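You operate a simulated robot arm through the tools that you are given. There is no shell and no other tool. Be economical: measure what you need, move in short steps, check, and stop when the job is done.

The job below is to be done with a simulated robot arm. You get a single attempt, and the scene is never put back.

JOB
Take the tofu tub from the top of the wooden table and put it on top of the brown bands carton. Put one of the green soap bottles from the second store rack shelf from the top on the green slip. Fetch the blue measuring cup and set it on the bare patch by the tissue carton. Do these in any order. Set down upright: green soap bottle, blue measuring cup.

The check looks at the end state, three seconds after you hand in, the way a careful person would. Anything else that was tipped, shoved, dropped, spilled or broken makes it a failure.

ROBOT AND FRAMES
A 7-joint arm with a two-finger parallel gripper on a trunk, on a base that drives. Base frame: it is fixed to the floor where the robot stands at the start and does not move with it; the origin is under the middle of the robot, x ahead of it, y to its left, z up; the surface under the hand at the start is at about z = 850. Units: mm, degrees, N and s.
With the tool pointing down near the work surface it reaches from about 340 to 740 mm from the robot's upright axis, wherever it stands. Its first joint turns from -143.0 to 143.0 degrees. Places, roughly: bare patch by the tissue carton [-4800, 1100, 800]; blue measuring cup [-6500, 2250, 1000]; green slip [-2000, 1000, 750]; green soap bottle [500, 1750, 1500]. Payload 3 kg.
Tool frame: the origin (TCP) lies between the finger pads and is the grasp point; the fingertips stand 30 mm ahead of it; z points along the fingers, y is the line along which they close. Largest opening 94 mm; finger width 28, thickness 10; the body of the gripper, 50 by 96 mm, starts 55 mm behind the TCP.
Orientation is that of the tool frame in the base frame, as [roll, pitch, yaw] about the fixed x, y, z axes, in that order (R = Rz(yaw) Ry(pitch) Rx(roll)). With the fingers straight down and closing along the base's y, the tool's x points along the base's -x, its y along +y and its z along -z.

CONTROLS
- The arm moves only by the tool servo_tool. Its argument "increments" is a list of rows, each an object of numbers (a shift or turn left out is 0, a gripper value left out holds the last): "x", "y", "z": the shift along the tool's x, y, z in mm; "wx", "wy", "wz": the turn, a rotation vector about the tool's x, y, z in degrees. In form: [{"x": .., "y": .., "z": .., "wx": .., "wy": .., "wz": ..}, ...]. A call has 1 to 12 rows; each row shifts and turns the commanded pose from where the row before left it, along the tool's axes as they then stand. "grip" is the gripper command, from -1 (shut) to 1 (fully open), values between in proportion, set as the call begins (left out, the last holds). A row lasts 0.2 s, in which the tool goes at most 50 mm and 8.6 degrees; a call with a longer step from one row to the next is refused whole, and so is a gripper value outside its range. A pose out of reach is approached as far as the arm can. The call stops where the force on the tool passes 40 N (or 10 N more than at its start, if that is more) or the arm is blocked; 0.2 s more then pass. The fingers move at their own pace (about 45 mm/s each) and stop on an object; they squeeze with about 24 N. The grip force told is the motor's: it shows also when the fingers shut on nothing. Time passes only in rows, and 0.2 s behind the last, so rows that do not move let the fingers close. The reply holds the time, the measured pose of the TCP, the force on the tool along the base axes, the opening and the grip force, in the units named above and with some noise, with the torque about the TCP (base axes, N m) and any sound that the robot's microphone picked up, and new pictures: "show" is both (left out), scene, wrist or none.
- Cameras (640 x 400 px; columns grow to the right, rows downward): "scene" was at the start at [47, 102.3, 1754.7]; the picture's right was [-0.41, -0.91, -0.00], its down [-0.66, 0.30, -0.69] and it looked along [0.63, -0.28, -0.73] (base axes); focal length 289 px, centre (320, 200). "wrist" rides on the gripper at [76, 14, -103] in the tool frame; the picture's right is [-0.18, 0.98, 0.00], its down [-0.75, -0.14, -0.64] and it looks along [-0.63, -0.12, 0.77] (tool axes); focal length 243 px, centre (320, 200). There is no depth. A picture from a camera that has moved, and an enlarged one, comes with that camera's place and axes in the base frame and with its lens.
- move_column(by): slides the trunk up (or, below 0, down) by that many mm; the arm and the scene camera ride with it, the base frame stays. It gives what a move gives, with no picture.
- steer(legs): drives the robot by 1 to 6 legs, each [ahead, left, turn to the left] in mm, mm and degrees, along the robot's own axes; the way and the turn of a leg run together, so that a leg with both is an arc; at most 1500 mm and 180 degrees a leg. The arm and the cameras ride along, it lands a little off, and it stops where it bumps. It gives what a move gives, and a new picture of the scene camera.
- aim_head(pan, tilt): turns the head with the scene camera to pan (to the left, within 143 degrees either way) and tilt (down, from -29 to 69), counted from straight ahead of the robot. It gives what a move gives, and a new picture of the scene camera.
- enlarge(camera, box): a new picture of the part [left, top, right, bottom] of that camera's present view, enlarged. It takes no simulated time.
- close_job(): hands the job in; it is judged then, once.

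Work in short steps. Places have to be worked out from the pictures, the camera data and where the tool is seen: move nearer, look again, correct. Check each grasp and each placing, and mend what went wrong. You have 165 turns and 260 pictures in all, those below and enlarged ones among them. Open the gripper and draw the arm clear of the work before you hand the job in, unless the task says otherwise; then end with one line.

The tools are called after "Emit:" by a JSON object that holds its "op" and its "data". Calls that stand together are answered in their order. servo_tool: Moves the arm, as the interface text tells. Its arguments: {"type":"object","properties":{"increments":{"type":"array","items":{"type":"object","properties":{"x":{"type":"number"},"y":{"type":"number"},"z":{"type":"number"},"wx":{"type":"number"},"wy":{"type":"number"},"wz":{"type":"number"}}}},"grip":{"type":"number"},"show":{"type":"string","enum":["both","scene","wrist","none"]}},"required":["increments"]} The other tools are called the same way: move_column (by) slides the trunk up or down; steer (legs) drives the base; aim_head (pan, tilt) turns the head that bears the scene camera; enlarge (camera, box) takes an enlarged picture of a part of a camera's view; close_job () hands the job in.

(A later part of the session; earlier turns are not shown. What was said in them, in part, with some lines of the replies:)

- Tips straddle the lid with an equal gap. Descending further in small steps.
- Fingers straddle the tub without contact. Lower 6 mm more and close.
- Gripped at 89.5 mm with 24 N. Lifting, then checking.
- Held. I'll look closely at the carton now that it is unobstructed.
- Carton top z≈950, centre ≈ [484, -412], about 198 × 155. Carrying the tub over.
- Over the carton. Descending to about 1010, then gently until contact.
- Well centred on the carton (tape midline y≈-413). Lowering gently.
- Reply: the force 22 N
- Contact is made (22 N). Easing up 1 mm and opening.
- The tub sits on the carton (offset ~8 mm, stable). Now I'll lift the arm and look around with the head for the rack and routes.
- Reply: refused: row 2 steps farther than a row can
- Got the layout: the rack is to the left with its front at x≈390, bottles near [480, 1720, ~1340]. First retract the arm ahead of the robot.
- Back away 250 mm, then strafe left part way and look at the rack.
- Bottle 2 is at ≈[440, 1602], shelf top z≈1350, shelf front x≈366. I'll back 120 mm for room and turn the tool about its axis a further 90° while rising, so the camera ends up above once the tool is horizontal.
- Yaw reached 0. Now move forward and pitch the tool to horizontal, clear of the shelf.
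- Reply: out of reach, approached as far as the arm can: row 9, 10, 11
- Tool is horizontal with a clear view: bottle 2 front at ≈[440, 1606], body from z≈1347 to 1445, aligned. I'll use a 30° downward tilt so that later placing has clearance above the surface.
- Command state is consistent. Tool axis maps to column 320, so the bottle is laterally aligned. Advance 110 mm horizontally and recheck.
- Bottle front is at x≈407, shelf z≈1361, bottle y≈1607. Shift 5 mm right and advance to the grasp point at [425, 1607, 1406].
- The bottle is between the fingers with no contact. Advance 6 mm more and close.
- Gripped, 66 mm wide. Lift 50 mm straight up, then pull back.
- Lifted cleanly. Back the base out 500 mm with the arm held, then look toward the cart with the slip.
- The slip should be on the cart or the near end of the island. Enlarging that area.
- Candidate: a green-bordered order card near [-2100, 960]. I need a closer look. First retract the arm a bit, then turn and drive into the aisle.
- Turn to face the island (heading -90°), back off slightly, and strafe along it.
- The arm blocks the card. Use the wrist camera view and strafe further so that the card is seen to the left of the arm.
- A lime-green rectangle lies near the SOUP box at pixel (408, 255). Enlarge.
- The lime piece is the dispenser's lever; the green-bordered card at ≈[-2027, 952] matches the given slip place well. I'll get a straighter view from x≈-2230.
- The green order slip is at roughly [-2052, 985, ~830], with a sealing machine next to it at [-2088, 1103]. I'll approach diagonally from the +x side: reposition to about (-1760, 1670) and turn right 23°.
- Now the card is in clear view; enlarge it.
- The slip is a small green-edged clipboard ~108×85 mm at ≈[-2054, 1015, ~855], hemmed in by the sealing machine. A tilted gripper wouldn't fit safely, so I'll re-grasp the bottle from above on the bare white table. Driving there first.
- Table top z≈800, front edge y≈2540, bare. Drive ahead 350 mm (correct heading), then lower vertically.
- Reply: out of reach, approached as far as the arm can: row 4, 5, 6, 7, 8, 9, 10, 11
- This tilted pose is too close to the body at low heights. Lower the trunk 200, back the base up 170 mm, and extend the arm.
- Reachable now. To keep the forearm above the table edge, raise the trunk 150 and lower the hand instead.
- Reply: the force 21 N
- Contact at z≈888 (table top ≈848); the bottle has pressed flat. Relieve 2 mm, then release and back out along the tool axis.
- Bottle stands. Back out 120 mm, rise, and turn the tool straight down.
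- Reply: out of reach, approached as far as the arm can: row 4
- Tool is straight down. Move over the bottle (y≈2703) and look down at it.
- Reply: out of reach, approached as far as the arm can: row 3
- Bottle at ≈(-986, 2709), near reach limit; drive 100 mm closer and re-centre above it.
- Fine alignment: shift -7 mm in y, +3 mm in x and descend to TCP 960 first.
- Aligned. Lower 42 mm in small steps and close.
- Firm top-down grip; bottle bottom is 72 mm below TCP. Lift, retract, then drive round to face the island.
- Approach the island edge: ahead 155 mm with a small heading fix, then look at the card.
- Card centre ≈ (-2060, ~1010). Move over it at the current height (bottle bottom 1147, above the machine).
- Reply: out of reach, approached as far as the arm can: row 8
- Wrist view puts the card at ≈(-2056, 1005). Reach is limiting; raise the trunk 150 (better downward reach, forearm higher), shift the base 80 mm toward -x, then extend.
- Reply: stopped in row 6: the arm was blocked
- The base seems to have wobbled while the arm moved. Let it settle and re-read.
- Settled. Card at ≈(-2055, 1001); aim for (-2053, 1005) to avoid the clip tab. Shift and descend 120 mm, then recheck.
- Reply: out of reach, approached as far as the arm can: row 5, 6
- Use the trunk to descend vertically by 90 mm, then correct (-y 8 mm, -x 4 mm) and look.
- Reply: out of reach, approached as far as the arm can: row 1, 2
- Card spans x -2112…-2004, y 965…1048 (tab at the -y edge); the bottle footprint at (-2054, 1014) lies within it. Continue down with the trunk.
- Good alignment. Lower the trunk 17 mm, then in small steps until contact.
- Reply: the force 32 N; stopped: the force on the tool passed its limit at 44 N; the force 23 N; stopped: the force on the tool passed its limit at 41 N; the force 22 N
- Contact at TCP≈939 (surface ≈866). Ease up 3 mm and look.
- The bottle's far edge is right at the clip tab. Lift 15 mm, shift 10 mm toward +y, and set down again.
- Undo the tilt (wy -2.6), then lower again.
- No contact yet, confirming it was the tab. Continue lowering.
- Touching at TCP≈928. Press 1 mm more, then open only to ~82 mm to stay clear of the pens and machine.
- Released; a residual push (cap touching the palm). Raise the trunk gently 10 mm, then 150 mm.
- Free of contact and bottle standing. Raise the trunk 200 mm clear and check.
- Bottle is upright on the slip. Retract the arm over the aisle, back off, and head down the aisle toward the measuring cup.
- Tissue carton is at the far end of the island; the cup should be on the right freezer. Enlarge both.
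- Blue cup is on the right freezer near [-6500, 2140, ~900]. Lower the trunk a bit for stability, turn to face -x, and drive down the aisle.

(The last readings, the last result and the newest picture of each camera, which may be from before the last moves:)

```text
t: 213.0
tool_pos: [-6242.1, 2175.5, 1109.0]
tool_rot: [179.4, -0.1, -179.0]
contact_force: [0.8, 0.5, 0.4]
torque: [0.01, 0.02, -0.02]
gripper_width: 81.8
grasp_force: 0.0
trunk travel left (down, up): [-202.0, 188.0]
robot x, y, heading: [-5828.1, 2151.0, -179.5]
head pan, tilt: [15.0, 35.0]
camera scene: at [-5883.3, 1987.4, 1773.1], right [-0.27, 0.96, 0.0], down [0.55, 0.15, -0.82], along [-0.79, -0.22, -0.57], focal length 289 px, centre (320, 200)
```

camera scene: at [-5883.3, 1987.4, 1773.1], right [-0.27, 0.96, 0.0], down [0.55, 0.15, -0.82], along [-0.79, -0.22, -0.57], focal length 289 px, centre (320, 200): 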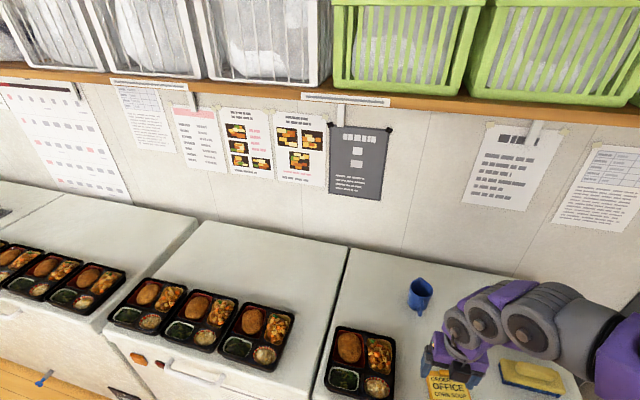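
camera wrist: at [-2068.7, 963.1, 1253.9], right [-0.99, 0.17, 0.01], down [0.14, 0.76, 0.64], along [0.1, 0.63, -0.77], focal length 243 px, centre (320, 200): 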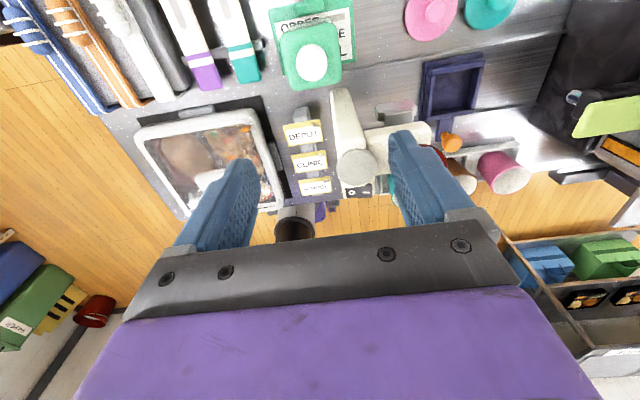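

Consistent: cup centre ≈[-6606, 2154, 908]. Enlarge to see its shape and handle.

Emit:
{"op": "enlarge", "data": {"camera": "scene", "box": [370, 255, 470, 335]}}

```text
5.00 times, centred on (420, 295) of scene
camera zoom: at [-5883.3, 1987.4, 1773.1], right [-0.27, 0.96, 0.0], down [0.55, 0.15, -0.82], along [-0.79, -0.22, -0.57], focal length 1446 px, centre (-180, -275)
```

zoom: 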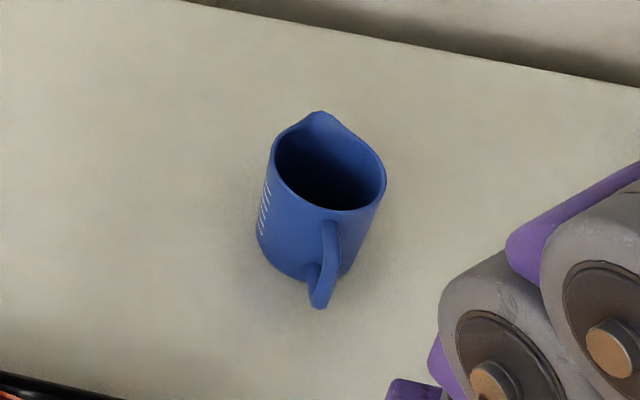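

Cup: rim ≈84 mm, height ≈100, centre ≈(-6590, 2149), handle toward the robot, spout away—gripping across y is free. Drive 75 mm closer and move above it.

Emit:
{"op": "steer", "data": {"legs": [[75, 0, 0]]}}

Emit:
{"op": "servo_tool", "data": {"increments": [{"x": 45, "y": -5}, {"x": 45, "y": -5}, {"x": 45, "y": -5}, {"x": 45, "y": -5}, {"x": 45, "y": -5}, {"x": 35}, {}], "grip": 1}}

```text
t: 214.0
tool_pos: [-6319.3, 2174.0, 1108.8]
tool_rot: [179.4, -0.1, -178.9]
contact_force: [0.2, -0.6, -1.0]
torque: [0.03, -0.04, 0.03]
gripper_width: 81.9
grasp_force: 0.0
trunk travel left (down, up): [-202.0, 188.0]
robot x, y, heading: [-5900.6, 2149.8, -179.4]
head pan, tilt: [15.0, 35.0]
camera scene: at [-5960.6, 1986.0, 1772.9], right [-0.27, 0.96, 0.0], down [0.56, 0.15, -0.82], along [-0.79, -0.22, -0.58], focal length 289 px, centre (320, 200)
```

scene: 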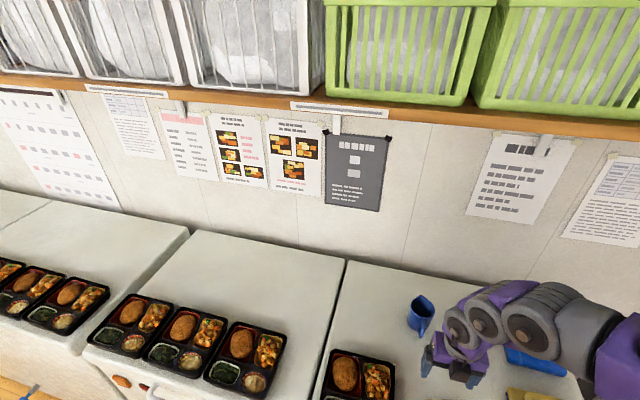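

```text
t: 215.6
tool_pos: [-6575.1, 2144.0, 1111.0]
tool_rot: [179.4, -0.5, -178.8]
contact_force: [0.7, 0.4, -0.2]
torque: [-0.01, 0.01, -0.01]
gripper_width: 94.1
grasp_force: 0.0
trunk travel left (down, up): [-202.0, 188.0]
robot x, y, heading: [-5902.2, 2154.9, -179.3]
head pan, tilt: [15.0, 35.0]
camera scene: at [-5958.6, 1985.1, 1773.0], right [-0.27, 0.96, 0.0], down [0.55, 0.15, -0.82], along [-0.79, -0.22, -0.57], focal length 289 px, centre (320, 200)
camera wrist: at [-6651.9, 2155.1, 1214.0], right [0.16, 0.99, 0.01], down [0.76, -0.13, 0.64], along [0.63, -0.1, -0.77], focal length 243 px, centre (320, 200)
```

scene: 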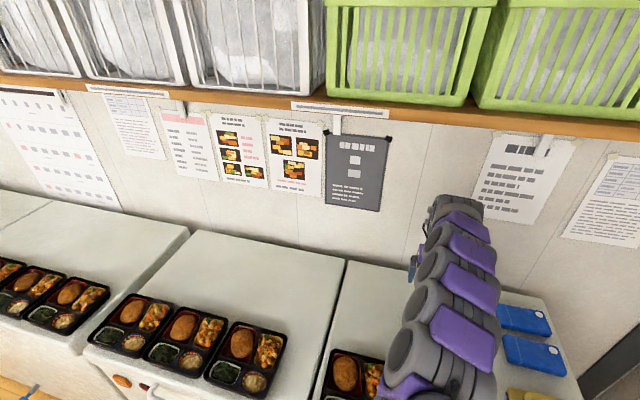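
wrist: 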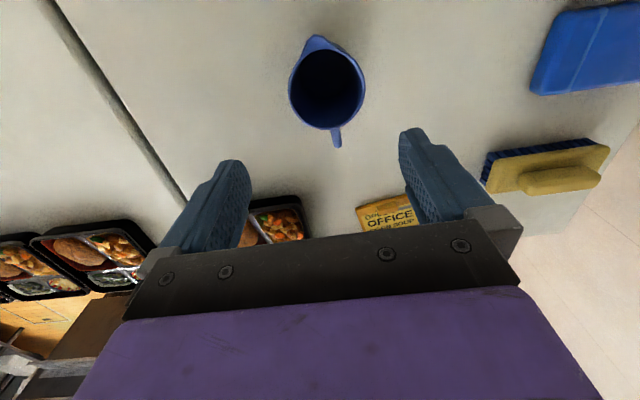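

Rim centre ≈(-6585, 2152), diameter ≈73. Shift and descend to just above the rim.

Emit:
{"op": "servo_tool", "data": {"increments": [{"x": 10, "y": 8}, {"z": 30}, {"z": 30}, {"z": 30}, {"z": 10}, {}], "show": "wrist"}}

```text
t: 217.0
tool_pos: [-6579.9, 2160.5, 1021.8]
tool_rot: [179.3, -0.3, -178.9]
contact_force: [-0.4, -0.1, -0.4]
torque: [0.01, 0.01, -0.02]
gripper_width: 93.9
grasp_force: 0.1
out of reach, approached as far as the arm can: row 3, 4
trunk travel left (down, up): [-202.0, 188.0]
robot x, y, heading: [-5906.1, 2152.7, -179.1]
head pan, tilt: [15.0, 35.0]
camera wrist: at [-6656.1, 2170.6, 1124.5], right [0.17, 0.99, 0.01], down [0.76, -0.14, 0.64], along [0.63, -0.1, -0.77], focal length 243 px, centre (320, 200)
```

wrist: 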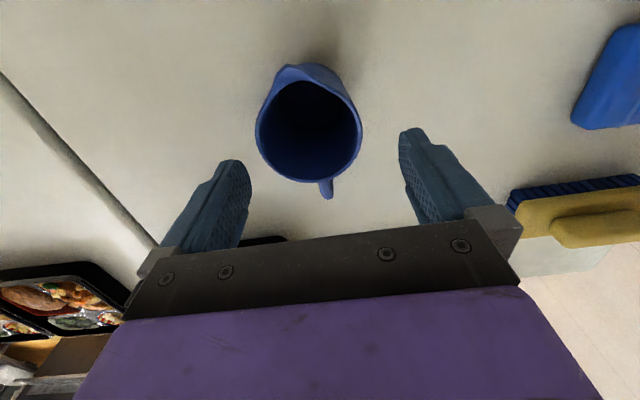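

Use the trunk for descent (pose is at the arm's limit). First fine-correct xy: +10 forward, -7 in y.

Emit:
{"op": "servo_tool", "data": {"increments": [{"z": -15}, {"x": 10, "y": -7}, {}, {}], "show": "wrist"}}

```text
t: 218.0
tool_pos: [-6584.2, 2160.9, 1037.7]
tool_rot: [179.4, -0.3, -178.9]
contact_force: [0.6, -0.8, -0.1]
torque: [0.03, -0.01, 0.0]
gripper_width: 94.1
grasp_force: 0.0
out of reach, approached as far as the arm can: row 2
trunk travel left (down, up): [-202.0, 188.0]
robot x, y, heading: [-5899.5, 2152.0, -179.6]
head pan, tilt: [15.0, 35.0]
camera wrist: at [-6659.7, 2171.0, 1139.7], right [0.17, 0.99, 0.01], down [0.76, -0.13, 0.64], along [0.63, -0.1, -0.77], focal length 243 px, centre (320, 200)
```

wrist: 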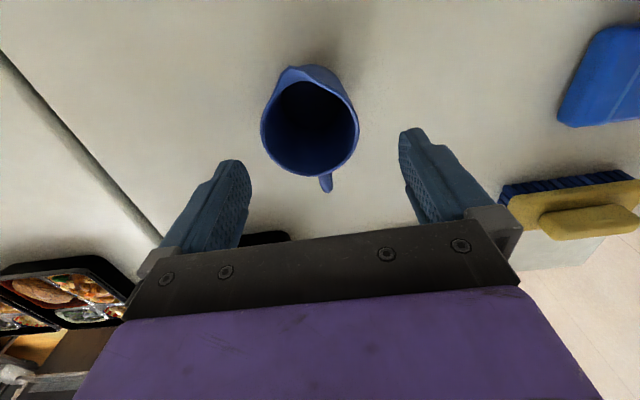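

Drive the base 40 mm closer and correct back by 30 mm.

Emit:
{"op": "steer", "data": {"legs": [[40, 0, 0]]}}

Emit:
{"op": "servo_tool", "data": {"increments": [{"x": -30}, {"y": -7}, {}, {}], "show": "wrist"}}

```text
t: 218.9
tool_pos: [-6625.8, 2159.3, 1035.3]
tool_rot: [179.3, -0.1, -179.0]
contact_force: [0.4, 0.8, -1.4]
torque: [0.01, -0.01, 0.04]
gripper_width: 93.9
grasp_force: 0.1
trunk travel left (down, up): [-202.0, 188.0]
robot x, y, heading: [-5943.0, 2151.1, -179.6]
head pan, tilt: [15.0, 35.0]
camera scene: at [-6004.4, 1984.0, 1772.6], right [-0.27, 0.96, 0.0], down [0.56, 0.15, -0.82], along [-0.79, -0.22, -0.58], focal length 289 px, centre (320, 200)
```

scene: 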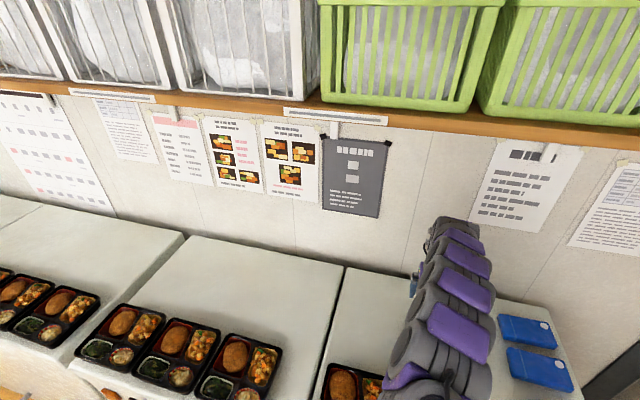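

```text
t: 219.9
tool_pos: [-6591.4, 2154.2, 1038.3]
tool_rot: [179.3, -0.4, -178.8]
contact_force: [-0.8, -0.6, 0.0]
torque: [0.0, 0.03, -0.02]
gripper_width: 93.8
grasp_force: 0.2
trunk travel left (down, up): [-202.0, 188.0]
robot x, y, heading: [-5943.0, 2153.6, -179.3]
head pan, tilt: [15.0, 35.0]
camera wrist: at [-6667.7, 2164.5, 1140.9], right [0.16, 0.99, 0.01], down [0.76, -0.13, 0.64], along [0.63, -0.1, -0.77], focal length 243 px, centre (320, 200)
```

wrist: 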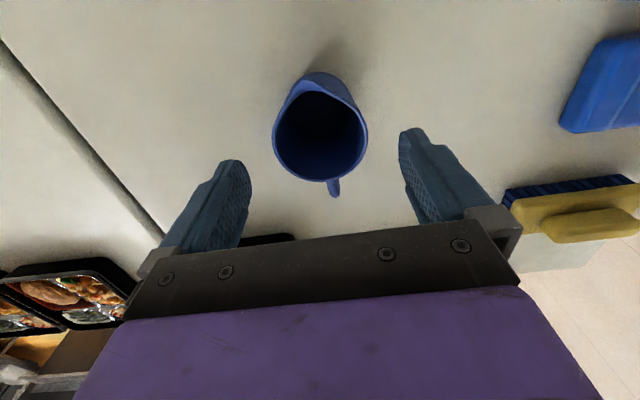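

Aligned. Descend by trunk: 65 mm, look, then further.

Emit:
{"op": "move_column", "data": {"by": -65}}

Emit:
{"op": "servo_tool", "data": {"increments": [{}], "show": "wrist"}}

```text
t: 220.9
tool_pos: [-6591.6, 2153.7, 972.3]
tool_rot: [179.3, -0.2, -178.9]
contact_force: [0.0, -0.6, -0.8]
torque: [-0.02, -0.04, -0.02]
gripper_width: 93.6
grasp_force: 0.1
trunk travel left (down, up): [-137.0, 253.0]
robot x, y, heading: [-5940.8, 2153.0, -179.4]
head pan, tilt: [15.0, 35.0]
```

```text
t: 221.3
tool_pos: [-6592.2, 2154.7, 974.7]
tool_rot: [179.3, -0.3, -178.9]
contact_force: [-0.1, 0.4, 0.0]
torque: [-0.01, -0.02, -0.03]
gripper_width: 94.2
grasp_force: 0.1
trunk travel left (down, up): [-137.0, 253.0]
robot x, y, heading: [-5941.7, 2144.8, -179.6]
head pan, tilt: [15.0, 35.0]
camera wrist: at [-6667.5, 2165.1, 1076.3], right [0.17, 0.99, 0.01], down [0.76, -0.13, 0.64], along [0.63, -0.1, -0.77], focal length 243 px, centre (320, 200)
```

wrist: 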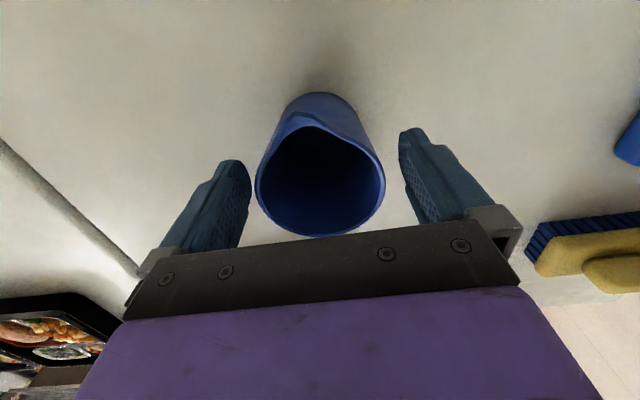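

Fingers straddle the rim symmetrically. Lower another 40 mm and close.

Emit:
{"op": "move_column", "data": {"by": -40}}

Emit:
{"op": "servo_tool", "data": {"increments": [{}, {}, {}, {}], "grip": -1, "show": "wrist"}}

```text
t: 222.2
tool_pos: [-6590.9, 2154.0, 932.8]
tool_rot: [179.2, -0.3, -178.9]
contact_force: [-0.8, -0.5, -0.3]
torque: [0.01, -0.03, -0.01]
gripper_width: 94.3
grasp_force: 0.0
trunk travel left (down, up): [-97.0, 293.0]
robot x, y, heading: [-5942.5, 2148.9, -179.3]
head pan, tilt: [15.0, 35.0]
```

```text
t: 223.2
tool_pos: [-6591.7, 2155.0, 933.7]
tool_rot: [179.3, -0.2, -178.9]
contact_force: [0.3, 0.2, 1.2]
torque: [0.04, -0.02, 0.02]
gripper_width: 77.7
grasp_force: 24.0
trunk travel left (down, up): [-97.0, 293.0]
robot x, y, heading: [-5943.2, 2149.1, -179.5]
head pan, tilt: [15.0, 35.0]
camera wrist: at [-6667.5, 2165.0, 1036.2], right [0.17, 0.99, 0.01], down [0.76, -0.13, 0.64], along [0.63, -0.1, -0.77], focal length 243 px, centre (320, 200)
```

wrist: 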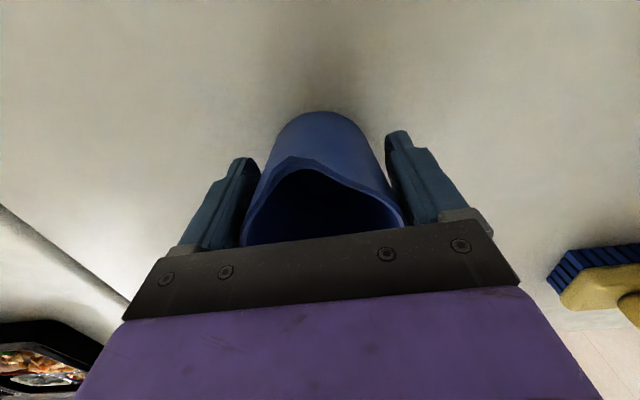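

Gripped at 77.7 mm. Lift by the trunk and verify.

Emit:
{"op": "move_column", "data": {"by": 180}}

Emit:
{"op": "servo_tool", "data": {"increments": [{}], "show": "wrist"}}

```text
t: 225.2
tool_pos: [-6592.0, 2154.1, 1112.7]
tool_rot: [179.4, -0.3, -179.0]
contact_force: [0.2, -0.1, -1.0]
torque: [0.02, -0.02, -0.03]
gripper_width: 77.6
grasp_force: 24.3
trunk travel left (down, up): [-277.0, 113.0]
robot x, y, heading: [-5940.8, 2153.8, -179.4]
head pan, tilt: [15.0, 35.0]
```

```text
t: 225.6
tool_pos: [-6592.0, 2154.7, 1113.1]
tool_rot: [179.3, -0.4, -178.9]
contact_force: [-0.6, -1.0, -1.0]
torque: [0.0, 0.02, 0.01]
gripper_width: 77.5
grasp_force: 23.9
trunk travel left (down, up): [-277.0, 113.0]
robot x, y, heading: [-5943.0, 2153.3, -179.5]
head pan, tilt: [15.0, 35.0]
camera wrist: at [-6667.7, 2164.9, 1216.1], right [0.17, 0.99, 0.01], down [0.76, -0.13, 0.64], along [0.63, -0.1, -0.77], focal length 243 px, centre (320, 200)
```

wrist: 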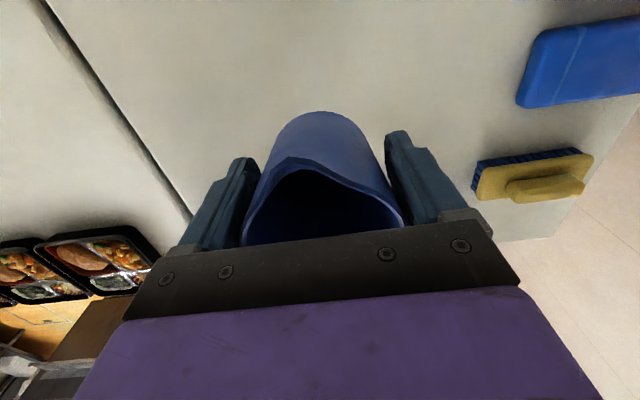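

Held. Retract the arm, back away, and look towards the tissue carton.

Emit:
{"op": "servo_tool", "data": {"increments": [{"x": -45}, {"x": -45}, {"x": -45}, {"x": -45}, {"x": -40}, {}], "show": "none"}}

Emit:
{"op": "steer", "data": {"legs": [[-500, 0, 0]]}}

Emit:
{"op": "aim_head", "data": {"pan": 122, "tilt": 35}}

```text
t: 227.0
tool_pos: [-6371.2, 2159.7, 1110.6]
tool_rot: [179.4, -0.2, -178.8]
contact_force: [0.8, 0.2, -0.6]
torque: [-0.03, 0.06, 0.05]
gripper_width: 77.3
grasp_force: 24.4
trunk travel left (down, up): [-277.0, 113.0]
robot x, y, heading: [-5944.6, 2148.9, -179.2]
head pan, tilt: [15.0, 35.0]
```

```text
t: 229.9
tool_pos: [-5867.1, 2164.2, 1111.2]
tool_rot: [179.3, -0.3, -178.7]
contact_force: [0.2, 0.5, -0.2]
torque: [-0.02, 0.04, -0.02]
gripper_width: 76.9
grasp_force: 24.0
trunk travel left (down, up): [-277.0, 113.0]
robot x, y, heading: [-5440.8, 2154.6, -179.3]
head pan, tilt: [15.0, 35.0]
camera scene: at [-5494.5, 1991.0, 1848.0], right [-0.27, 0.96, 0.0], down [0.55, 0.16, -0.82], along [-0.79, -0.22, -0.57], focal length 289 px, centre (320, 200)
```

scene: 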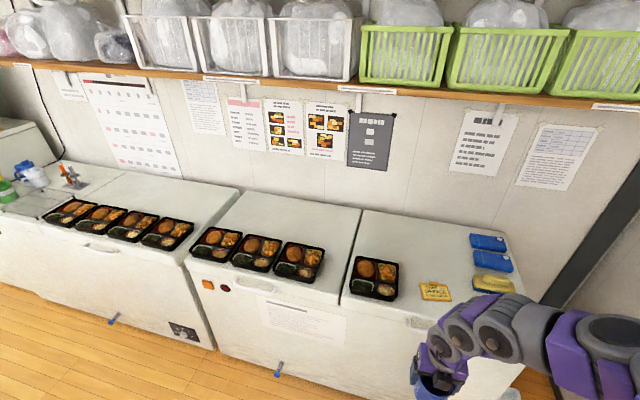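

```text
t: 231.8
tool_pos: [-5867.1, 2165.0, 1111.5]
tool_rot: [179.3, -0.4, -178.7]
contact_force: [0.2, 0.5, -1.1]
torque: [-0.02, 0.0, 0.03]
gripper_width: 77.0
grasp_force: 24.5
trunk travel left (down, up): [-277.0, 113.0]
robot x, y, heading: [-5437.9, 2154.4, -179.1]
head pan, tilt: [122.0, 35.0]
camera scene: at [-5362.8, 1941.3, 1848.3], right [-0.84, -0.54, 0.0], down [-0.31, 0.48, -0.82], along [0.44, -0.69, -0.57], focal length 289 px, centre (320, 200)
```

scene: 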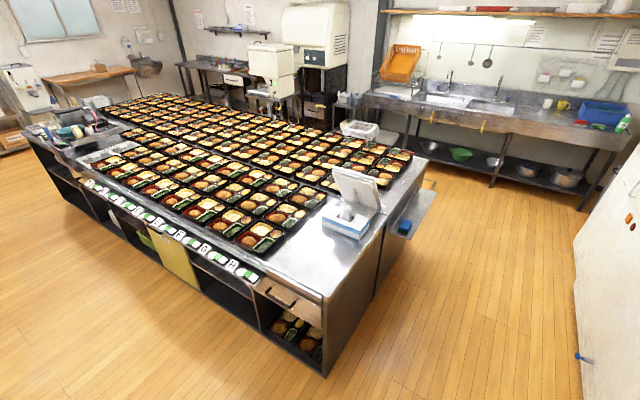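

Emit:
{"op": "enlarge", "data": {"camera": "scene", "box": [230, 160, 450, 300]}}

```text
2.86 times, centred on (340, 230) of scene
camera zoom: at [-5362.8, 1941.3, 1848.3], right [-0.84, -0.54, 0.0], down [-0.31, 0.48, -0.82], along [0.44, -0.69, -0.57], focal length 826 px, centre (263, 114)
```

zoom: 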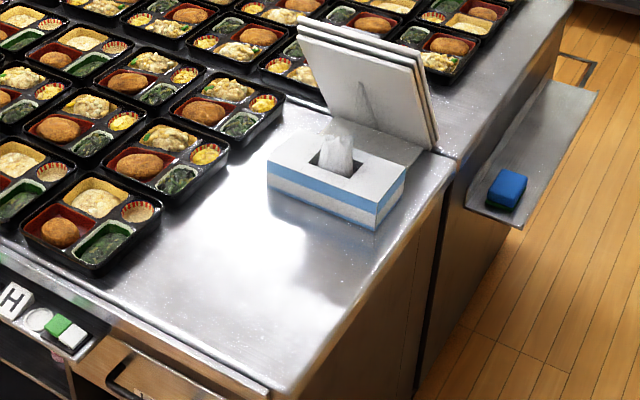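

The bare patch spans about x -4983…-4650, y 970…1312; target cup centre (-4820, 1095). Turn to face -y and approach.

Emit:
{"op": "steer", "data": {"legs": [[0, 0, 89.2], [0, 620, 0], [420, 0, 0]]}}

Emit:
{"op": "aim_head", "data": {"pan": 10, "tilt": 50}}

Emit:
{"op": "servo_tool", "data": {"increments": [{}], "show": "wrist"}}

```text
t: 241.2
tool_pos: [-4852.0, 1288.7, 1112.7]
tool_rot: [179.3, -0.5, -90.7]
contact_force: [0.0, 0.2, -1.1]
torque: [-0.01, 0.02, 0.02]
gripper_width: 76.0
grasp_force: 23.9
trunk travel left (down, up): [-277.0, 113.0]
robot x, y, heading: [-4834.2, 1718.4, -91.1]
head pan, tilt: [122.0, 35.0]
camera scene: at [-4615.2, 1783.3, 1848.2], right [0.51, -0.86, 0.0], down [-0.49, -0.29, -0.82], along [0.7, 0.42, -0.57], focal length 289 px, centre (320, 200)
```

scene: 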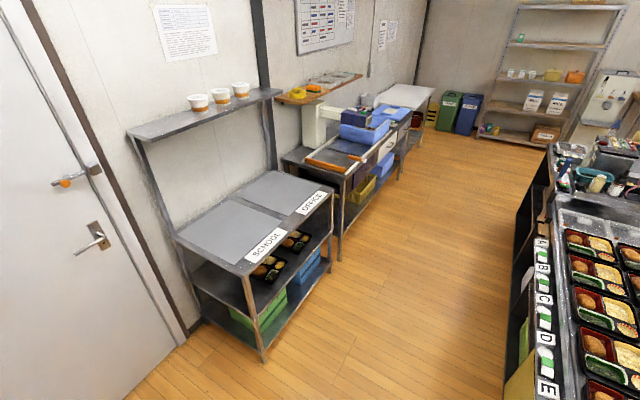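

```text
t: 243.1
tool_pos: [-4853.8, 1289.3, 1112.3]
tool_rot: [179.3, -0.5, -90.6]
contact_force: [-0.4, -0.2, 0.4]
torque: [0.01, -0.03, -0.04]
gripper_width: 76.2
grasp_force: 24.3
trunk travel left (down, up): [-277.0, 113.0]
robot x, y, heading: [-4834.1, 1714.8, -91.2]
head pan, tilt: [10.0, 50.0]
camera scene: at [-4679.8, 1662.8, 1826.3], right [-0.99, -0.16, 0.0], down [-0.12, 0.76, -0.64], along [0.1, -0.63, -0.77], focal length 289 px, centre (320, 200)
```

scene: 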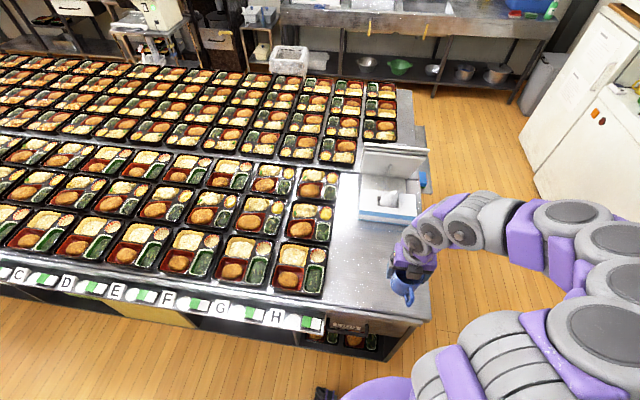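

```text
t: 243.5
tool_pos: [-4853.3, 1289.6, 1112.2]
tool_rot: [179.3, -0.4, -90.7]
contact_force: [-0.8, 0.0, 0.1]
torque: [-0.01, -0.02, 0.01]
gripper_width: 76.1
grasp_force: 24.1
trunk travel left (down, up): [-277.0, 113.0]
robot x, y, heading: [-4833.5, 1721.1, -91.2]
head pan, tilt: [10.0, 50.0]
camera wrist: at [-4867.4, 1213.4, 1215.2], right [-0.98, 0.19, 0.01], down [0.16, 0.76, 0.63], along [0.12, 0.62, -0.77], focal length 243 px, centre (320, 200)
```

wrist: 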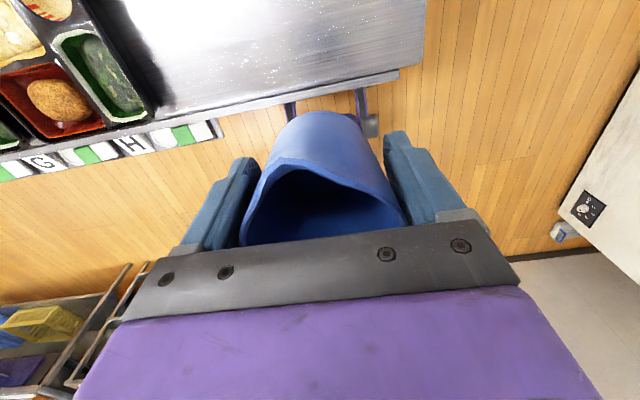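

Patch confirmed (x -4985…-4640, y 930…1312). Move the cup over (-4815, 1088).

Emit:
{"op": "servo_tool", "data": {"increments": [{"x": 41, "y": -8}, {"x": 41, "y": -8}, {"x": 40, "y": -8}, {"x": 40, "y": -8}, {"x": 40, "y": -5}, {}, {}]}}

```text
t: 245.1
tool_pos: [-4817.7, 1085.5, 1112.6]
tool_rot: [179.3, -0.4, -90.5]
contact_force: [0.1, -0.5, -0.3]
torque: [-0.03, 0.0, 0.0]
gripper_width: 76.2
grasp_force: 24.0
trunk travel left (down, up): [-277.0, 113.0]
robot x, y, heading: [-4830.8, 1713.6, -91.1]
head pan, tilt: [10.0, 50.0]
camera scene: at [-4679.3, 1660.3, 1826.2], right [-0.99, -0.16, 0.0], down [-0.12, 0.76, -0.64], along [0.1, -0.63, -0.77], focal length 289 px, centre (320, 200)
camera wrist: at [-4833.0, 1009.7, 1215.5], right [-0.98, 0.19, 0.01], down [0.16, 0.76, 0.63], along [0.12, 0.62, -0.77], focal length 243 px, centre (320, 200)
```

scene: 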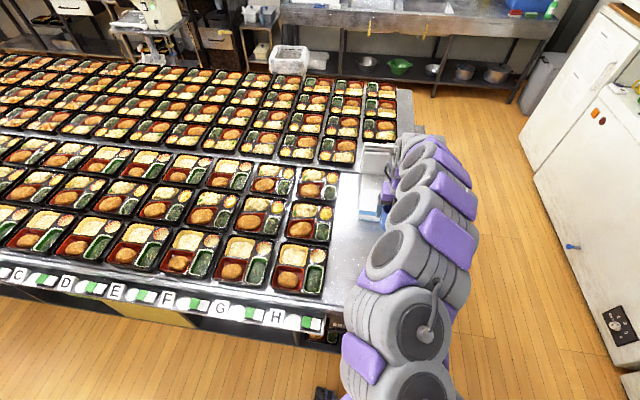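
wrist: 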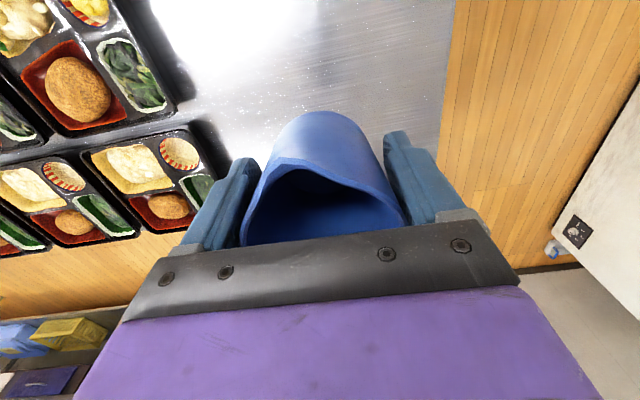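

Position good. Lower by trunk 140 mm and look.

Emit:
{"op": "move_column", "data": {"by": -140}}

Emit:
{"op": "servo_tool", "data": {"increments": [{}]}}

```text
t: 246.8
tool_pos: [-4817.6, 1086.9, 973.2]
tool_rot: [179.4, -0.4, -90.7]
contact_force: [0.1, -0.6, -0.3]
torque: [-0.01, 0.01, 0.01]
gripper_width: 75.8
grasp_force: 23.5
trunk travel left (down, up): [-137.0, 253.0]
robot x, y, heading: [-4829.9, 1714.5, -90.9]
head pan, tilt: [10.0, 50.0]
```

```text
t: 247.2
tool_pos: [-4818.3, 1086.9, 972.5]
tool_rot: [179.4, -0.3, -90.6]
contact_force: [0.4, 0.3, 0.1]
torque: [0.0, -0.01, 0.0]
gripper_width: 75.9
grasp_force: 23.9
trunk travel left (down, up): [-137.0, 253.0]
robot x, y, heading: [-4833.1, 1718.4, -91.2]
head pan, tilt: [10.0, 50.0]
camera scene: at [-4677.9, 1661.5, 1686.1], right [-0.99, -0.15, 0.0], down [-0.12, 0.76, -0.64], along [0.1, -0.63, -0.77], focal length 289 px, centre (320, 200)
camera wrist: at [-4831.8, 1010.7, 1076.0], right [-0.98, 0.19, 0.01], down [0.16, 0.76, 0.63], along [0.11, 0.62, -0.77], focal length 243 px, centre (320, 200)
```

scene: 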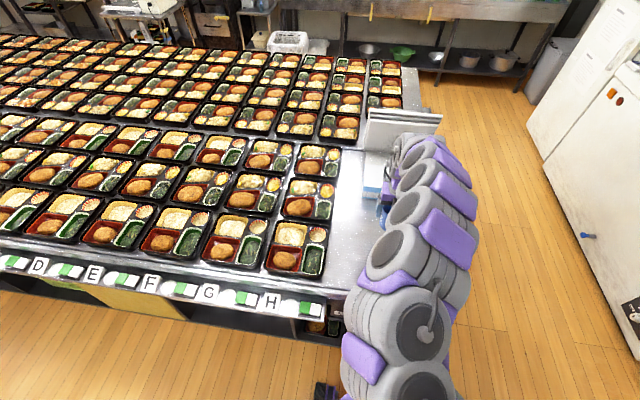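
wrist: 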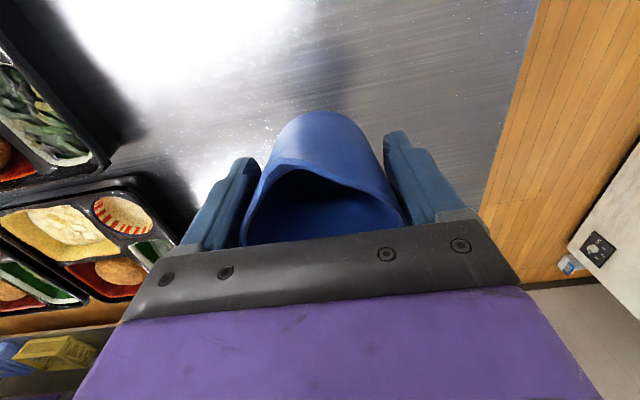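

Clear all around. Lower on: 35 mm, then small steps until contact.

Emit:
{"op": "move_column", "data": {"by": -35}}

Emit:
{"op": "move_column", "data": {"by": -10}}

Emit:
{"op": "move_column", "data": {"by": -6}}

Emit:
{"op": "move_column", "data": {"by": -5}}

```text
t: 247.9
tool_pos: [-4817.8, 1086.9, 938.2]
tool_rot: [179.4, -0.5, -90.6]
contact_force: [0.3, -0.4, -0.2]
torque: [-0.02, 0.0, 0.05]
gripper_width: 75.9
grasp_force: 23.9
trunk travel left (down, up): [-102.0, 288.0]
robot x, y, heading: [-4833.7, 1717.4, -91.2]
head pan, tilt: [10.0, 50.0]
```

```text
t: 248.5
tool_pos: [-4817.6, 1086.6, 927.6]
tool_rot: [179.3, -0.4, -90.7]
contact_force: [0.0, 0.1, -0.7]
torque: [-0.01, -0.02, 0.01]
gripper_width: 75.8
grasp_force: 23.8
trunk travel left (down, up): [-92.0, 298.0]
robot x, y, heading: [-4831.9, 1715.5, -91.2]
head pan, tilt: [10.0, 50.0]
```

```text
t: 249.1
tool_pos: [-4817.5, 1086.8, 922.0]
tool_rot: [179.2, -0.4, -90.5]
contact_force: [0.0, -1.2, -0.6]
torque: [0.0, -0.05, -0.01]
gripper_width: 75.5
grasp_force: 24.1
trunk travel left (down, up): [-86.0, 304.0]
robot x, y, heading: [-4835.5, 1715.4, -91.2]
head pan, tilt: [10.0, 50.0]
```

```text
t: 249.6
tool_pos: [-4816.7, 1087.6, 915.5]
tool_rot: [179.2, -0.4, -90.6]
contact_force: [0.5, -0.2, -1.1]
torque: [0.02, 0.0, -0.01]
gripper_width: 76.0
grasp_force: 23.9
trunk travel left (down, up): [-81.0, 309.0]
robot x, y, heading: [-4830.2, 1718.1, -91.2]
head pan, tilt: [10.0, 50.0]
```

No contact yet; continue in small steps.

Emit:
{"op": "move_column", "data": {"by": -5}}

Emit:
{"op": "move_column", "data": {"by": -5}}

Emit:
{"op": "servo_tool", "data": {"increments": [{}], "show": "wrist"}}

```text
t: 250.2
tool_pos: [-4817.9, 1086.6, 911.8]
tool_rot: [179.3, -0.4, -90.5]
contact_force: [0.7, -0.5, -0.2]
torque: [0.0, 0.0, 0.02]
gripper_width: 75.8
grasp_force: 23.8
trunk travel left (down, up): [-76.0, 314.0]
robot x, y, heading: [-4832.2, 1716.4, -91.1]
head pan, tilt: [10.0, 50.0]
```

```text
t: 250.7
tool_pos: [-4818.2, 1086.5, 906.7]
tool_rot: [179.3, -0.4, -90.6]
contact_force: [0.7, 0.0, -0.8]
torque: [0.01, -0.01, -0.02]
gripper_width: 75.6
grasp_force: 23.6
trunk travel left (down, up): [-71.0, 319.0]
robot x, y, heading: [-4834.1, 1717.0, -91.0]
head pan, tilt: [10.0, 50.0]
```

```text
t: 251.1
tool_pos: [-4818.6, 1086.1, 906.8]
tool_rot: [179.3, -0.4, -90.5]
contact_force: [0.0, 0.0, -1.3]
torque: [-0.04, -0.01, -0.01]
gripper_width: 75.8
grasp_force: 23.9
trunk travel left (down, up): [-71.0, 319.0]
robot x, y, heading: [-4831.6, 1714.7, -91.1]
head pan, tilt: [10.0, 50.0]
camera wrist: at [-4831.7, 1010.8, 1010.0], right [-0.98, 0.19, 0.01], down [0.16, 0.76, 0.63], along [0.11, 0.62, -0.77], focal length 243 px, centre (320, 200)
```

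wrist: 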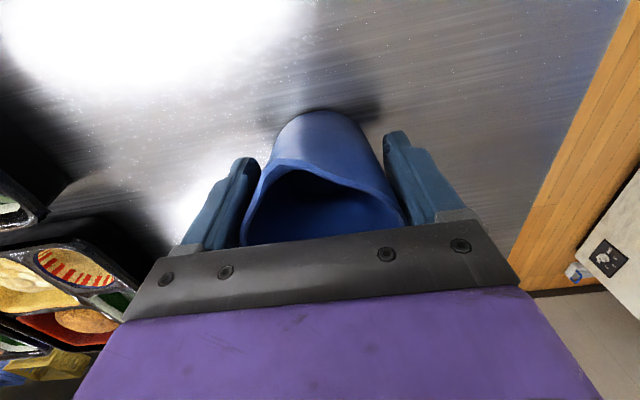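

Shadow is closing in; a few more small steps.

Emit:
{"op": "move_column", "data": {"by": -4}}

Emit:
{"op": "move_column", "data": {"by": -3}}

Emit:
{"op": "move_column", "data": {"by": -3}}

```text
t: 251.6
tool_pos: [-4818.1, 1086.5, 902.6]
tool_rot: [179.2, -0.5, -90.5]
contact_force: [0.1, -0.4, 7.6]
torque: [0.19, -0.06, -0.04]
gripper_width: 75.7
grasp_force: 23.8
trunk travel left (down, up): [-67.0, 323.0]
robot x, y, heading: [-4833.7, 1719.0, -91.0]
head pan, tilt: [10.0, 50.0]
```

```text
t: 252.2
tool_pos: [-4818.1, 1086.9, 899.5]
tool_rot: [179.2, -0.5, -90.7]
contact_force: [0.9, -0.6, 16.1]
torque: [0.14, -0.01, -0.12]
gripper_width: 75.3
grasp_force: 24.1
trunk travel left (down, up): [-64.0, 326.0]
robot x, y, heading: [-4832.9, 1718.5, -91.2]
head pan, tilt: [10.0, 50.0]
```

```text
t: 252.7
tool_pos: [-4817.9, 1086.5, 897.8]
tool_rot: [179.3, -0.5, -90.5]
contact_force: [0.5, -0.8, 15.1]
torque: [0.1, -0.02, -0.02]
gripper_width: 74.9
grasp_force: 24.2
trunk travel left (down, up): [-61.0, 329.0]
robot x, y, heading: [-4829.7, 1712.0, -91.3]
head pan, tilt: [10.0, 50.0]
```

Standing on the surface. Open the gripper and raise by trunk.

Emit:
{"op": "servo_tool", "data": {"increments": [{}, {}, {}], "grip": 1, "show": "wrist"}}

Emit:
{"op": "move_column", "data": {"by": 10}}

Emit:
{"op": "move_column", "data": {"by": 190}}

Emit:
{"op": "servo_tool", "data": {"increments": [{"x": -40}, {"x": -45}, {"x": -45}, {"x": -45}, {"x": -20}]}}

```text
t: 253.5
tool_pos: [-4818.5, 1086.6, 896.8]
tool_rot: [179.3, -0.4, -90.6]
contact_force: [0.2, -0.2, 0.5]
torque: [-0.02, 0.01, -0.01]
gripper_width: 94.1
grasp_force: 0.0
trunk travel left (down, up): [-61.0, 329.0]
robot x, y, heading: [-4831.0, 1717.4, -91.1]
head pan, tilt: [10.0, 50.0]
camera wrist: at [-4831.7, 1010.8, 999.8], right [-0.98, 0.19, 0.01], down [0.16, 0.76, 0.63], along [0.11, 0.62, -0.77], focal length 243 px, centre (320, 200)
```

wrist: 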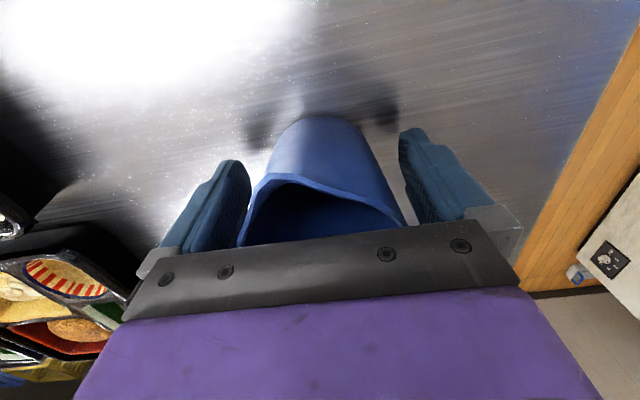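

```text
t: 254.1
tool_pos: [-4817.5, 1086.4, 906.7]
tool_rot: [179.3, -0.4, -90.6]
contact_force: [0.2, 0.3, -0.4]
torque: [-0.02, -0.04, 0.02]
gripper_width: 94.0
grasp_force: 0.1
trunk travel left (down, up): [-71.0, 319.0]
robot x, y, heading: [-4828.9, 1720.8, -91.1]
head pan, tilt: [10.0, 50.0]
```

```text
t: 256.1
tool_pos: [-4818.2, 1086.4, 1097.4]
tool_rot: [179.3, -0.4, -90.6]
contact_force: [0.3, 0.6, 0.1]
torque: [-0.02, -0.02, 0.04]
gripper_width: 93.8
grasp_force: 0.1
trunk travel left (down, up): [-261.0, 129.0]
robot x, y, heading: [-4831.2, 1716.8, -91.0]
head pan, tilt: [10.0, 50.0]
```

```text
t: 257.3
tool_pos: [-4817.1, 1279.0, 1096.3]
tool_rot: [179.3, -0.4, -90.6]
contact_force: [-0.3, 0.0, 0.8]
torque: [-0.01, 0.01, -0.02]
gripper_width: 93.9
grasp_force: 0.0
trunk travel left (down, up): [-261.0, 129.0]
robot x, y, heading: [-4831.1, 1719.3, -91.1]
head pan, tilt: [10.0, 50.0]
camera scene: at [-4679.4, 1663.2, 1810.3], right [-0.99, -0.16, 0.0], down [-0.12, 0.76, -0.64], along [0.1, -0.63, -0.77], focal length 289 px, centre (320, 200)
camera wrist: at [-4831.3, 1203.4, 1199.7], right [-0.98, 0.19, 0.01], down [0.16, 0.76, 0.63], along [0.12, 0.62, -0.77], focal length 243 px, centre (320, 200)
```

scene: 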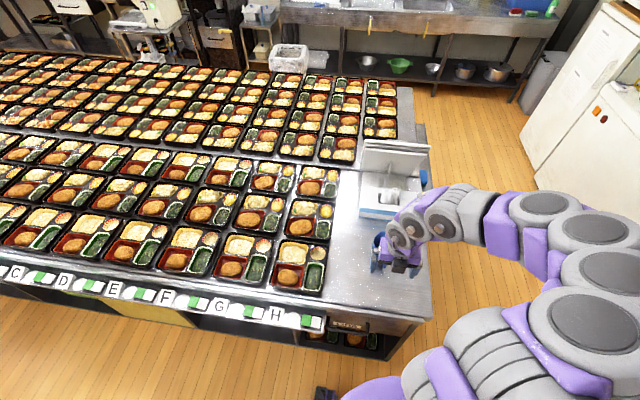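
wrist: 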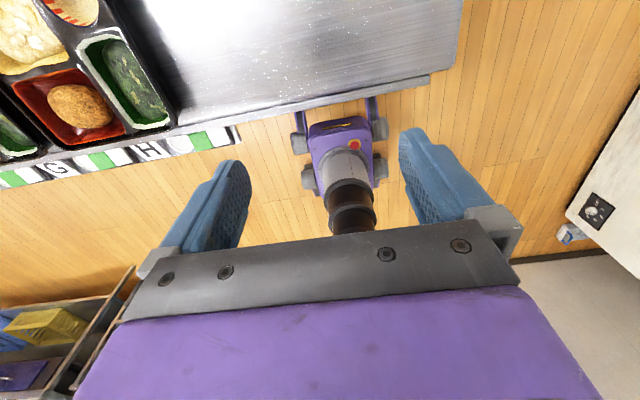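

The cup is out of view behind the hand; back the base away 300 mm and check it, then aim at the soap.

Emit:
{"op": "steer", "data": {"legs": [[-250, 0, 0]]}}

Emit:
{"op": "enlarge", "data": {"camera": "scene", "box": [300, 100, 460, 200]}}

Emit:
{"op": "aim_head", "data": {"pan": 80, "tilt": 12}}

```text
t: 259.1
tool_pos: [-4813.0, 1528.6, 1096.8]
tool_rot: [179.3, -0.6, -90.8]
contact_force: [-0.3, 0.0, -0.1]
torque: [-0.01, 0.03, 0.0]
gripper_width: 94.0
grasp_force: 0.0
trunk travel left (down, up): [-261.0, 129.0]
robot x, y, heading: [-4825.3, 1968.9, -91.5]
head pan, tilt: [10.0, 50.0]
camera scene: at [-4673.5, 1912.2, 1810.2], right [-0.99, -0.15, 0.0], down [-0.12, 0.76, -0.64], along [0.1, -0.63, -0.77], focal length 289 px, centre (320, 200)
```

scene: 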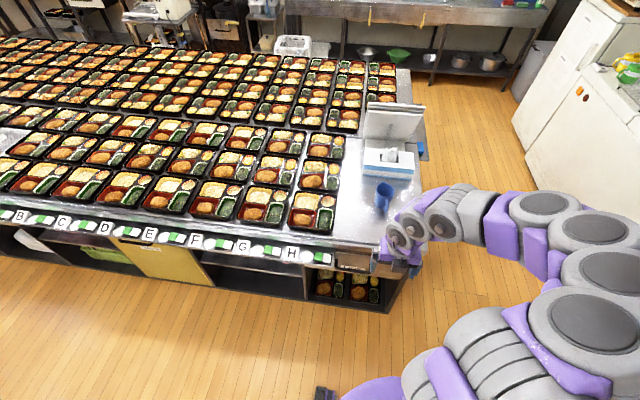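

```text
4.00 times, centred on (380, 150) of scene
camera zoom: at [-4673.5, 1912.2, 1810.2], right [-0.99, -0.15, 0.0], down [-0.12, 0.76, -0.64], along [0.1, -0.63, -0.77], focal length 1157 px, centre (80, 400)
```

zoom: 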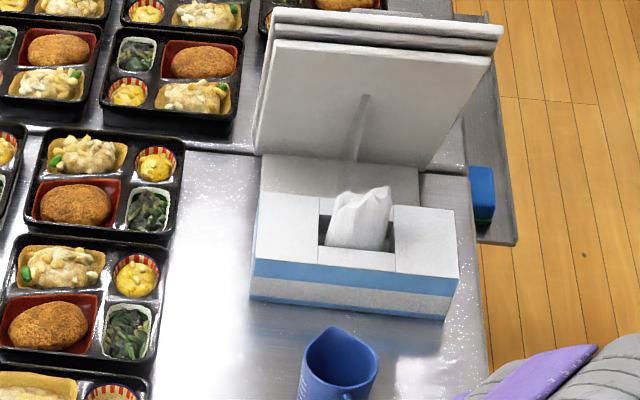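

```text
t: 260.6
tool_pos: [-4813.1, 1529.3, 1096.7]
tool_rot: [179.4, -0.6, -90.8]
contact_force: [0.8, 0.1, 0.3]
torque: [-0.01, -0.02, 0.02]
gripper_width: 94.0
grasp_force: 0.2
trunk travel left (down, up): [-261.0, 129.0]
robot x, y, heading: [-4830.2, 1968.7, -91.4]
head pan, tilt: [80.0, 12.0]
camera scene: at [-4594.4, 1968.6, 1868.9], right [-0.2, -0.98, 0.0], down [-0.2, 0.04, -0.98], along [0.96, -0.19, -0.21], focal length 289 px, centre (320, 200)
```

scene: 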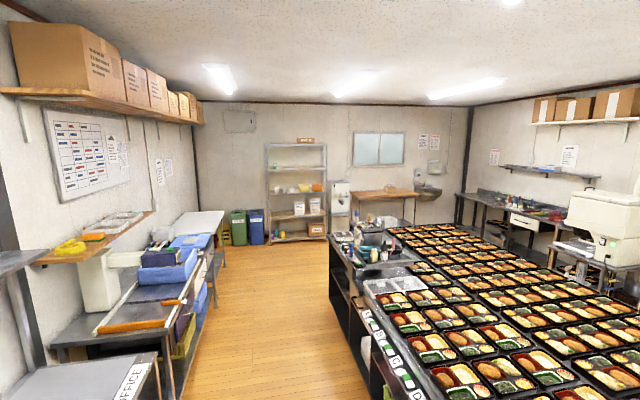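

Cup stands upright by the tissue carton. Check the soap bottle, the remaining shelf bottle and the tofu tub from here.

Emit:
{"op": "enlarge", "data": {"camera": "scene", "box": [260, 130, 440, 270]}}

```text
2.86 times, centred on (350, 200) of scene
camera zoom: at [-4594.4, 1968.6, 1868.9], right [-0.2, -0.98, 0.0], down [-0.2, 0.04, -0.98], along [0.96, -0.19, -0.21], focal length 826 px, centre (234, 200)
```

zoom: 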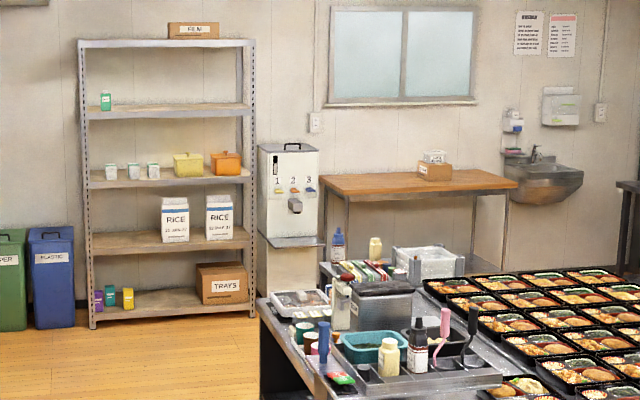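

Tofu tub and shelf look fine. Drive back partway to verify the soap bottle on the slip.

Emit:
{"op": "steer", "data": {"legs": [[0, 0, 1.4], [-60, 1500, 0], [0, 1250, 0]]}}

Emit:
{"op": "aim_head", "data": {"pan": -8, "tilt": 45}}

```text
refused: leg 2 is longer than a leg can be; nothing moved
```

```text
t: 262.2
tool_pos: [-4813.6, 1529.1, 1095.0]
tool_rot: [179.3, -0.5, -90.8]
contact_force: [0.9, 0.1, 0.7]
torque: [0.01, 0.0, 0.01]
gripper_width: 94.1
grasp_force: 0.1
trunk travel left (down, up): [-261.0, 129.0]
robot x, y, heading: [-4826.6, 1967.7, -91.4]
head pan, tilt: [-8.0, 45.0]
camera scene: at [-4699.0, 1906.8, 1817.2], right [-0.99, 0.16, 0.0], down [0.11, 0.7, -0.71], along [-0.11, -0.7, -0.71], focal length 289 px, centre (320, 200)
```

scene: 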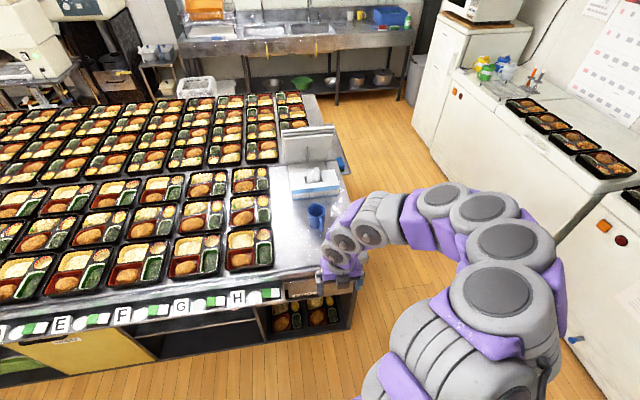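

Cup is clearly upright on the patch. Drive along the aisle in legal legs.

Emit:
{"op": "steer", "data": {"legs": [[0, 0, 1.4], [0, 1450, 0], [0, 1350, 0]]}}

Emit:
{"op": "aim_head", "data": {"pan": 5, "tilt": 45}}

```text
t: 276.0
tool_pos: [-2028.3, 1508.4, 1095.8]
tool_rot: [179.3, -0.6, -90.6]
contact_force: [0.9, -0.9, 0.9]
torque: [0.0, -0.03, 0.01]
gripper_width: 93.8
grasp_force: 0.0
trunk travel left (down, up): [-261.0, 129.0]
robot x, y, heading: [-2046.2, 1946.1, -91.0]
head pan, tilt: [-8.0, 45.0]
camera scene: at [-1916.8, 1886.7, 1817.2], right [-0.99, 0.16, 0.0], down [0.11, 0.7, -0.71], along [-0.11, -0.7, -0.71], focal length 289 px, centre (320, 200)
```

scene: 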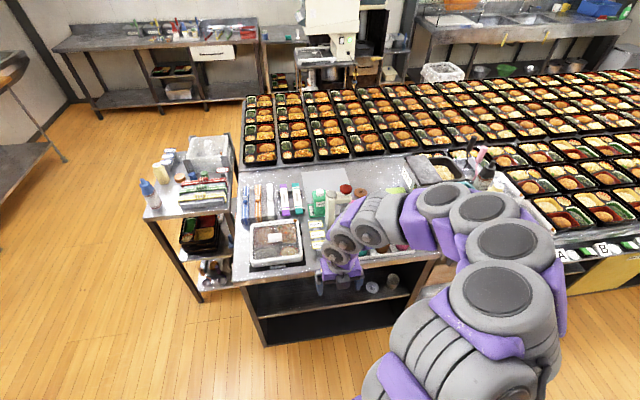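

```text
t: 276.8
tool_pos: [-2028.6, 1508.7, 1097.7]
tool_rot: [179.2, -0.5, -90.5]
contact_force: [0.1, 0.3, 0.4]
torque: [-0.03, 0.03, -0.02]
gripper_width: 93.8
grasp_force: 0.1
trunk travel left (down, up): [-261.0, 129.0]
robot x, y, heading: [-2043.5, 1946.6, -91.0]
head pan, tilt: [5.0, 45.0]
camera scene: at [-1897.8, 1885.9, 1817.2], right [-1.0, -0.07, 0.0], down [-0.05, 0.71, -0.71], along [0.05, -0.7, -0.71], focal length 289 px, centre (320, 200)
```

scene: 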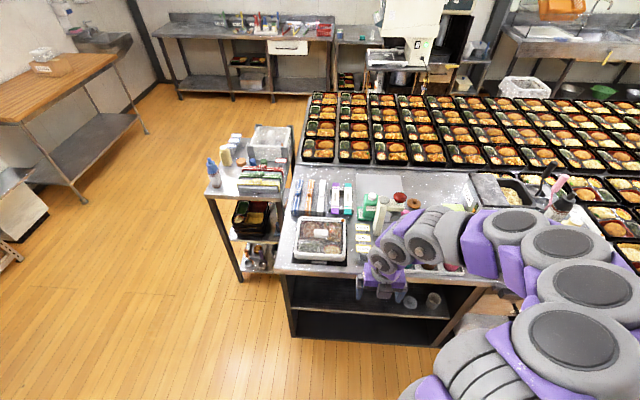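

Emit:
{"op": "enlarge", "data": {"camera": "scene", "box": [310, 160, 440, 260]}}

Emit:
{"op": "enlarge", "data": {"camera": "scene", "box": [190, 110, 320, 280]}}

```text
4.00 times, centred on (375, 210) of scene
camera zoom: at [-1897.8, 1885.9, 1817.2], right [-1.0, -0.07, 0.0], down [-0.05, 0.71, -0.71], along [0.05, -0.7, -0.71], focal length 1157 px, centre (100, 160)
```

zoom: 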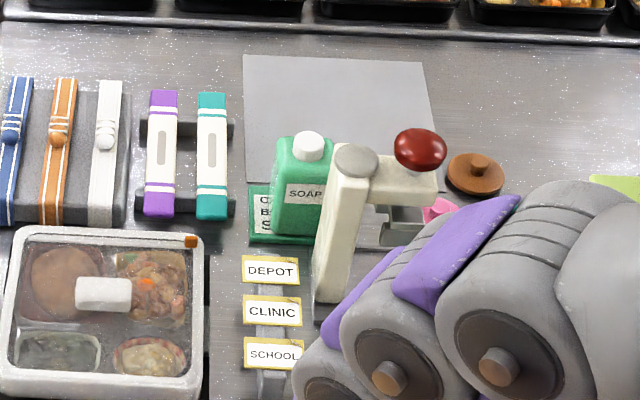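

```text
2.35 times, centred on (255, 195) of scene
camera zoom: at [-1897.8, 1885.9, 1817.2], right [-1.0, -0.07, 0.0], down [-0.05, 0.71, -0.71], along [0.05, -0.7, -0.71], focal length 680 px, centre (473, 212)
```

zoom: 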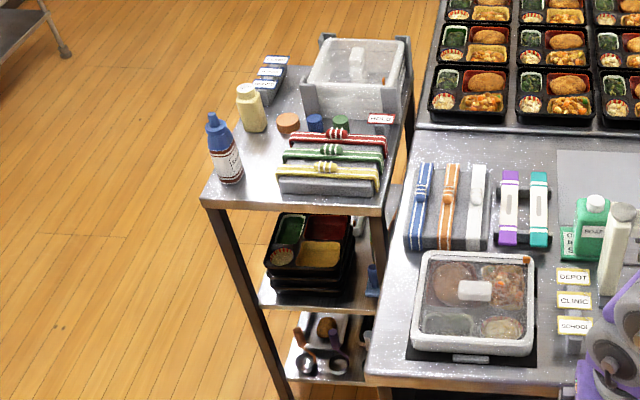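

All three items are in place: tofu tub on the bands carton, soap bottle upright on the green slip, cup upright by the tissue carton. The gripper is open and the arm is clear of the work. Handing in.

Emit:
{"op": "close_job", "data": {}}

```text
The job is handed in.
```

I handed the job in with all three items placed, and the last pictures showed each where it belongs. The tofu tub is on the bands carton, the soap bottle is upright on the green-edged order slip, and the blue cup is upright by the tissue carton. "Green slip" was my reading: that card was the only match near the place given.
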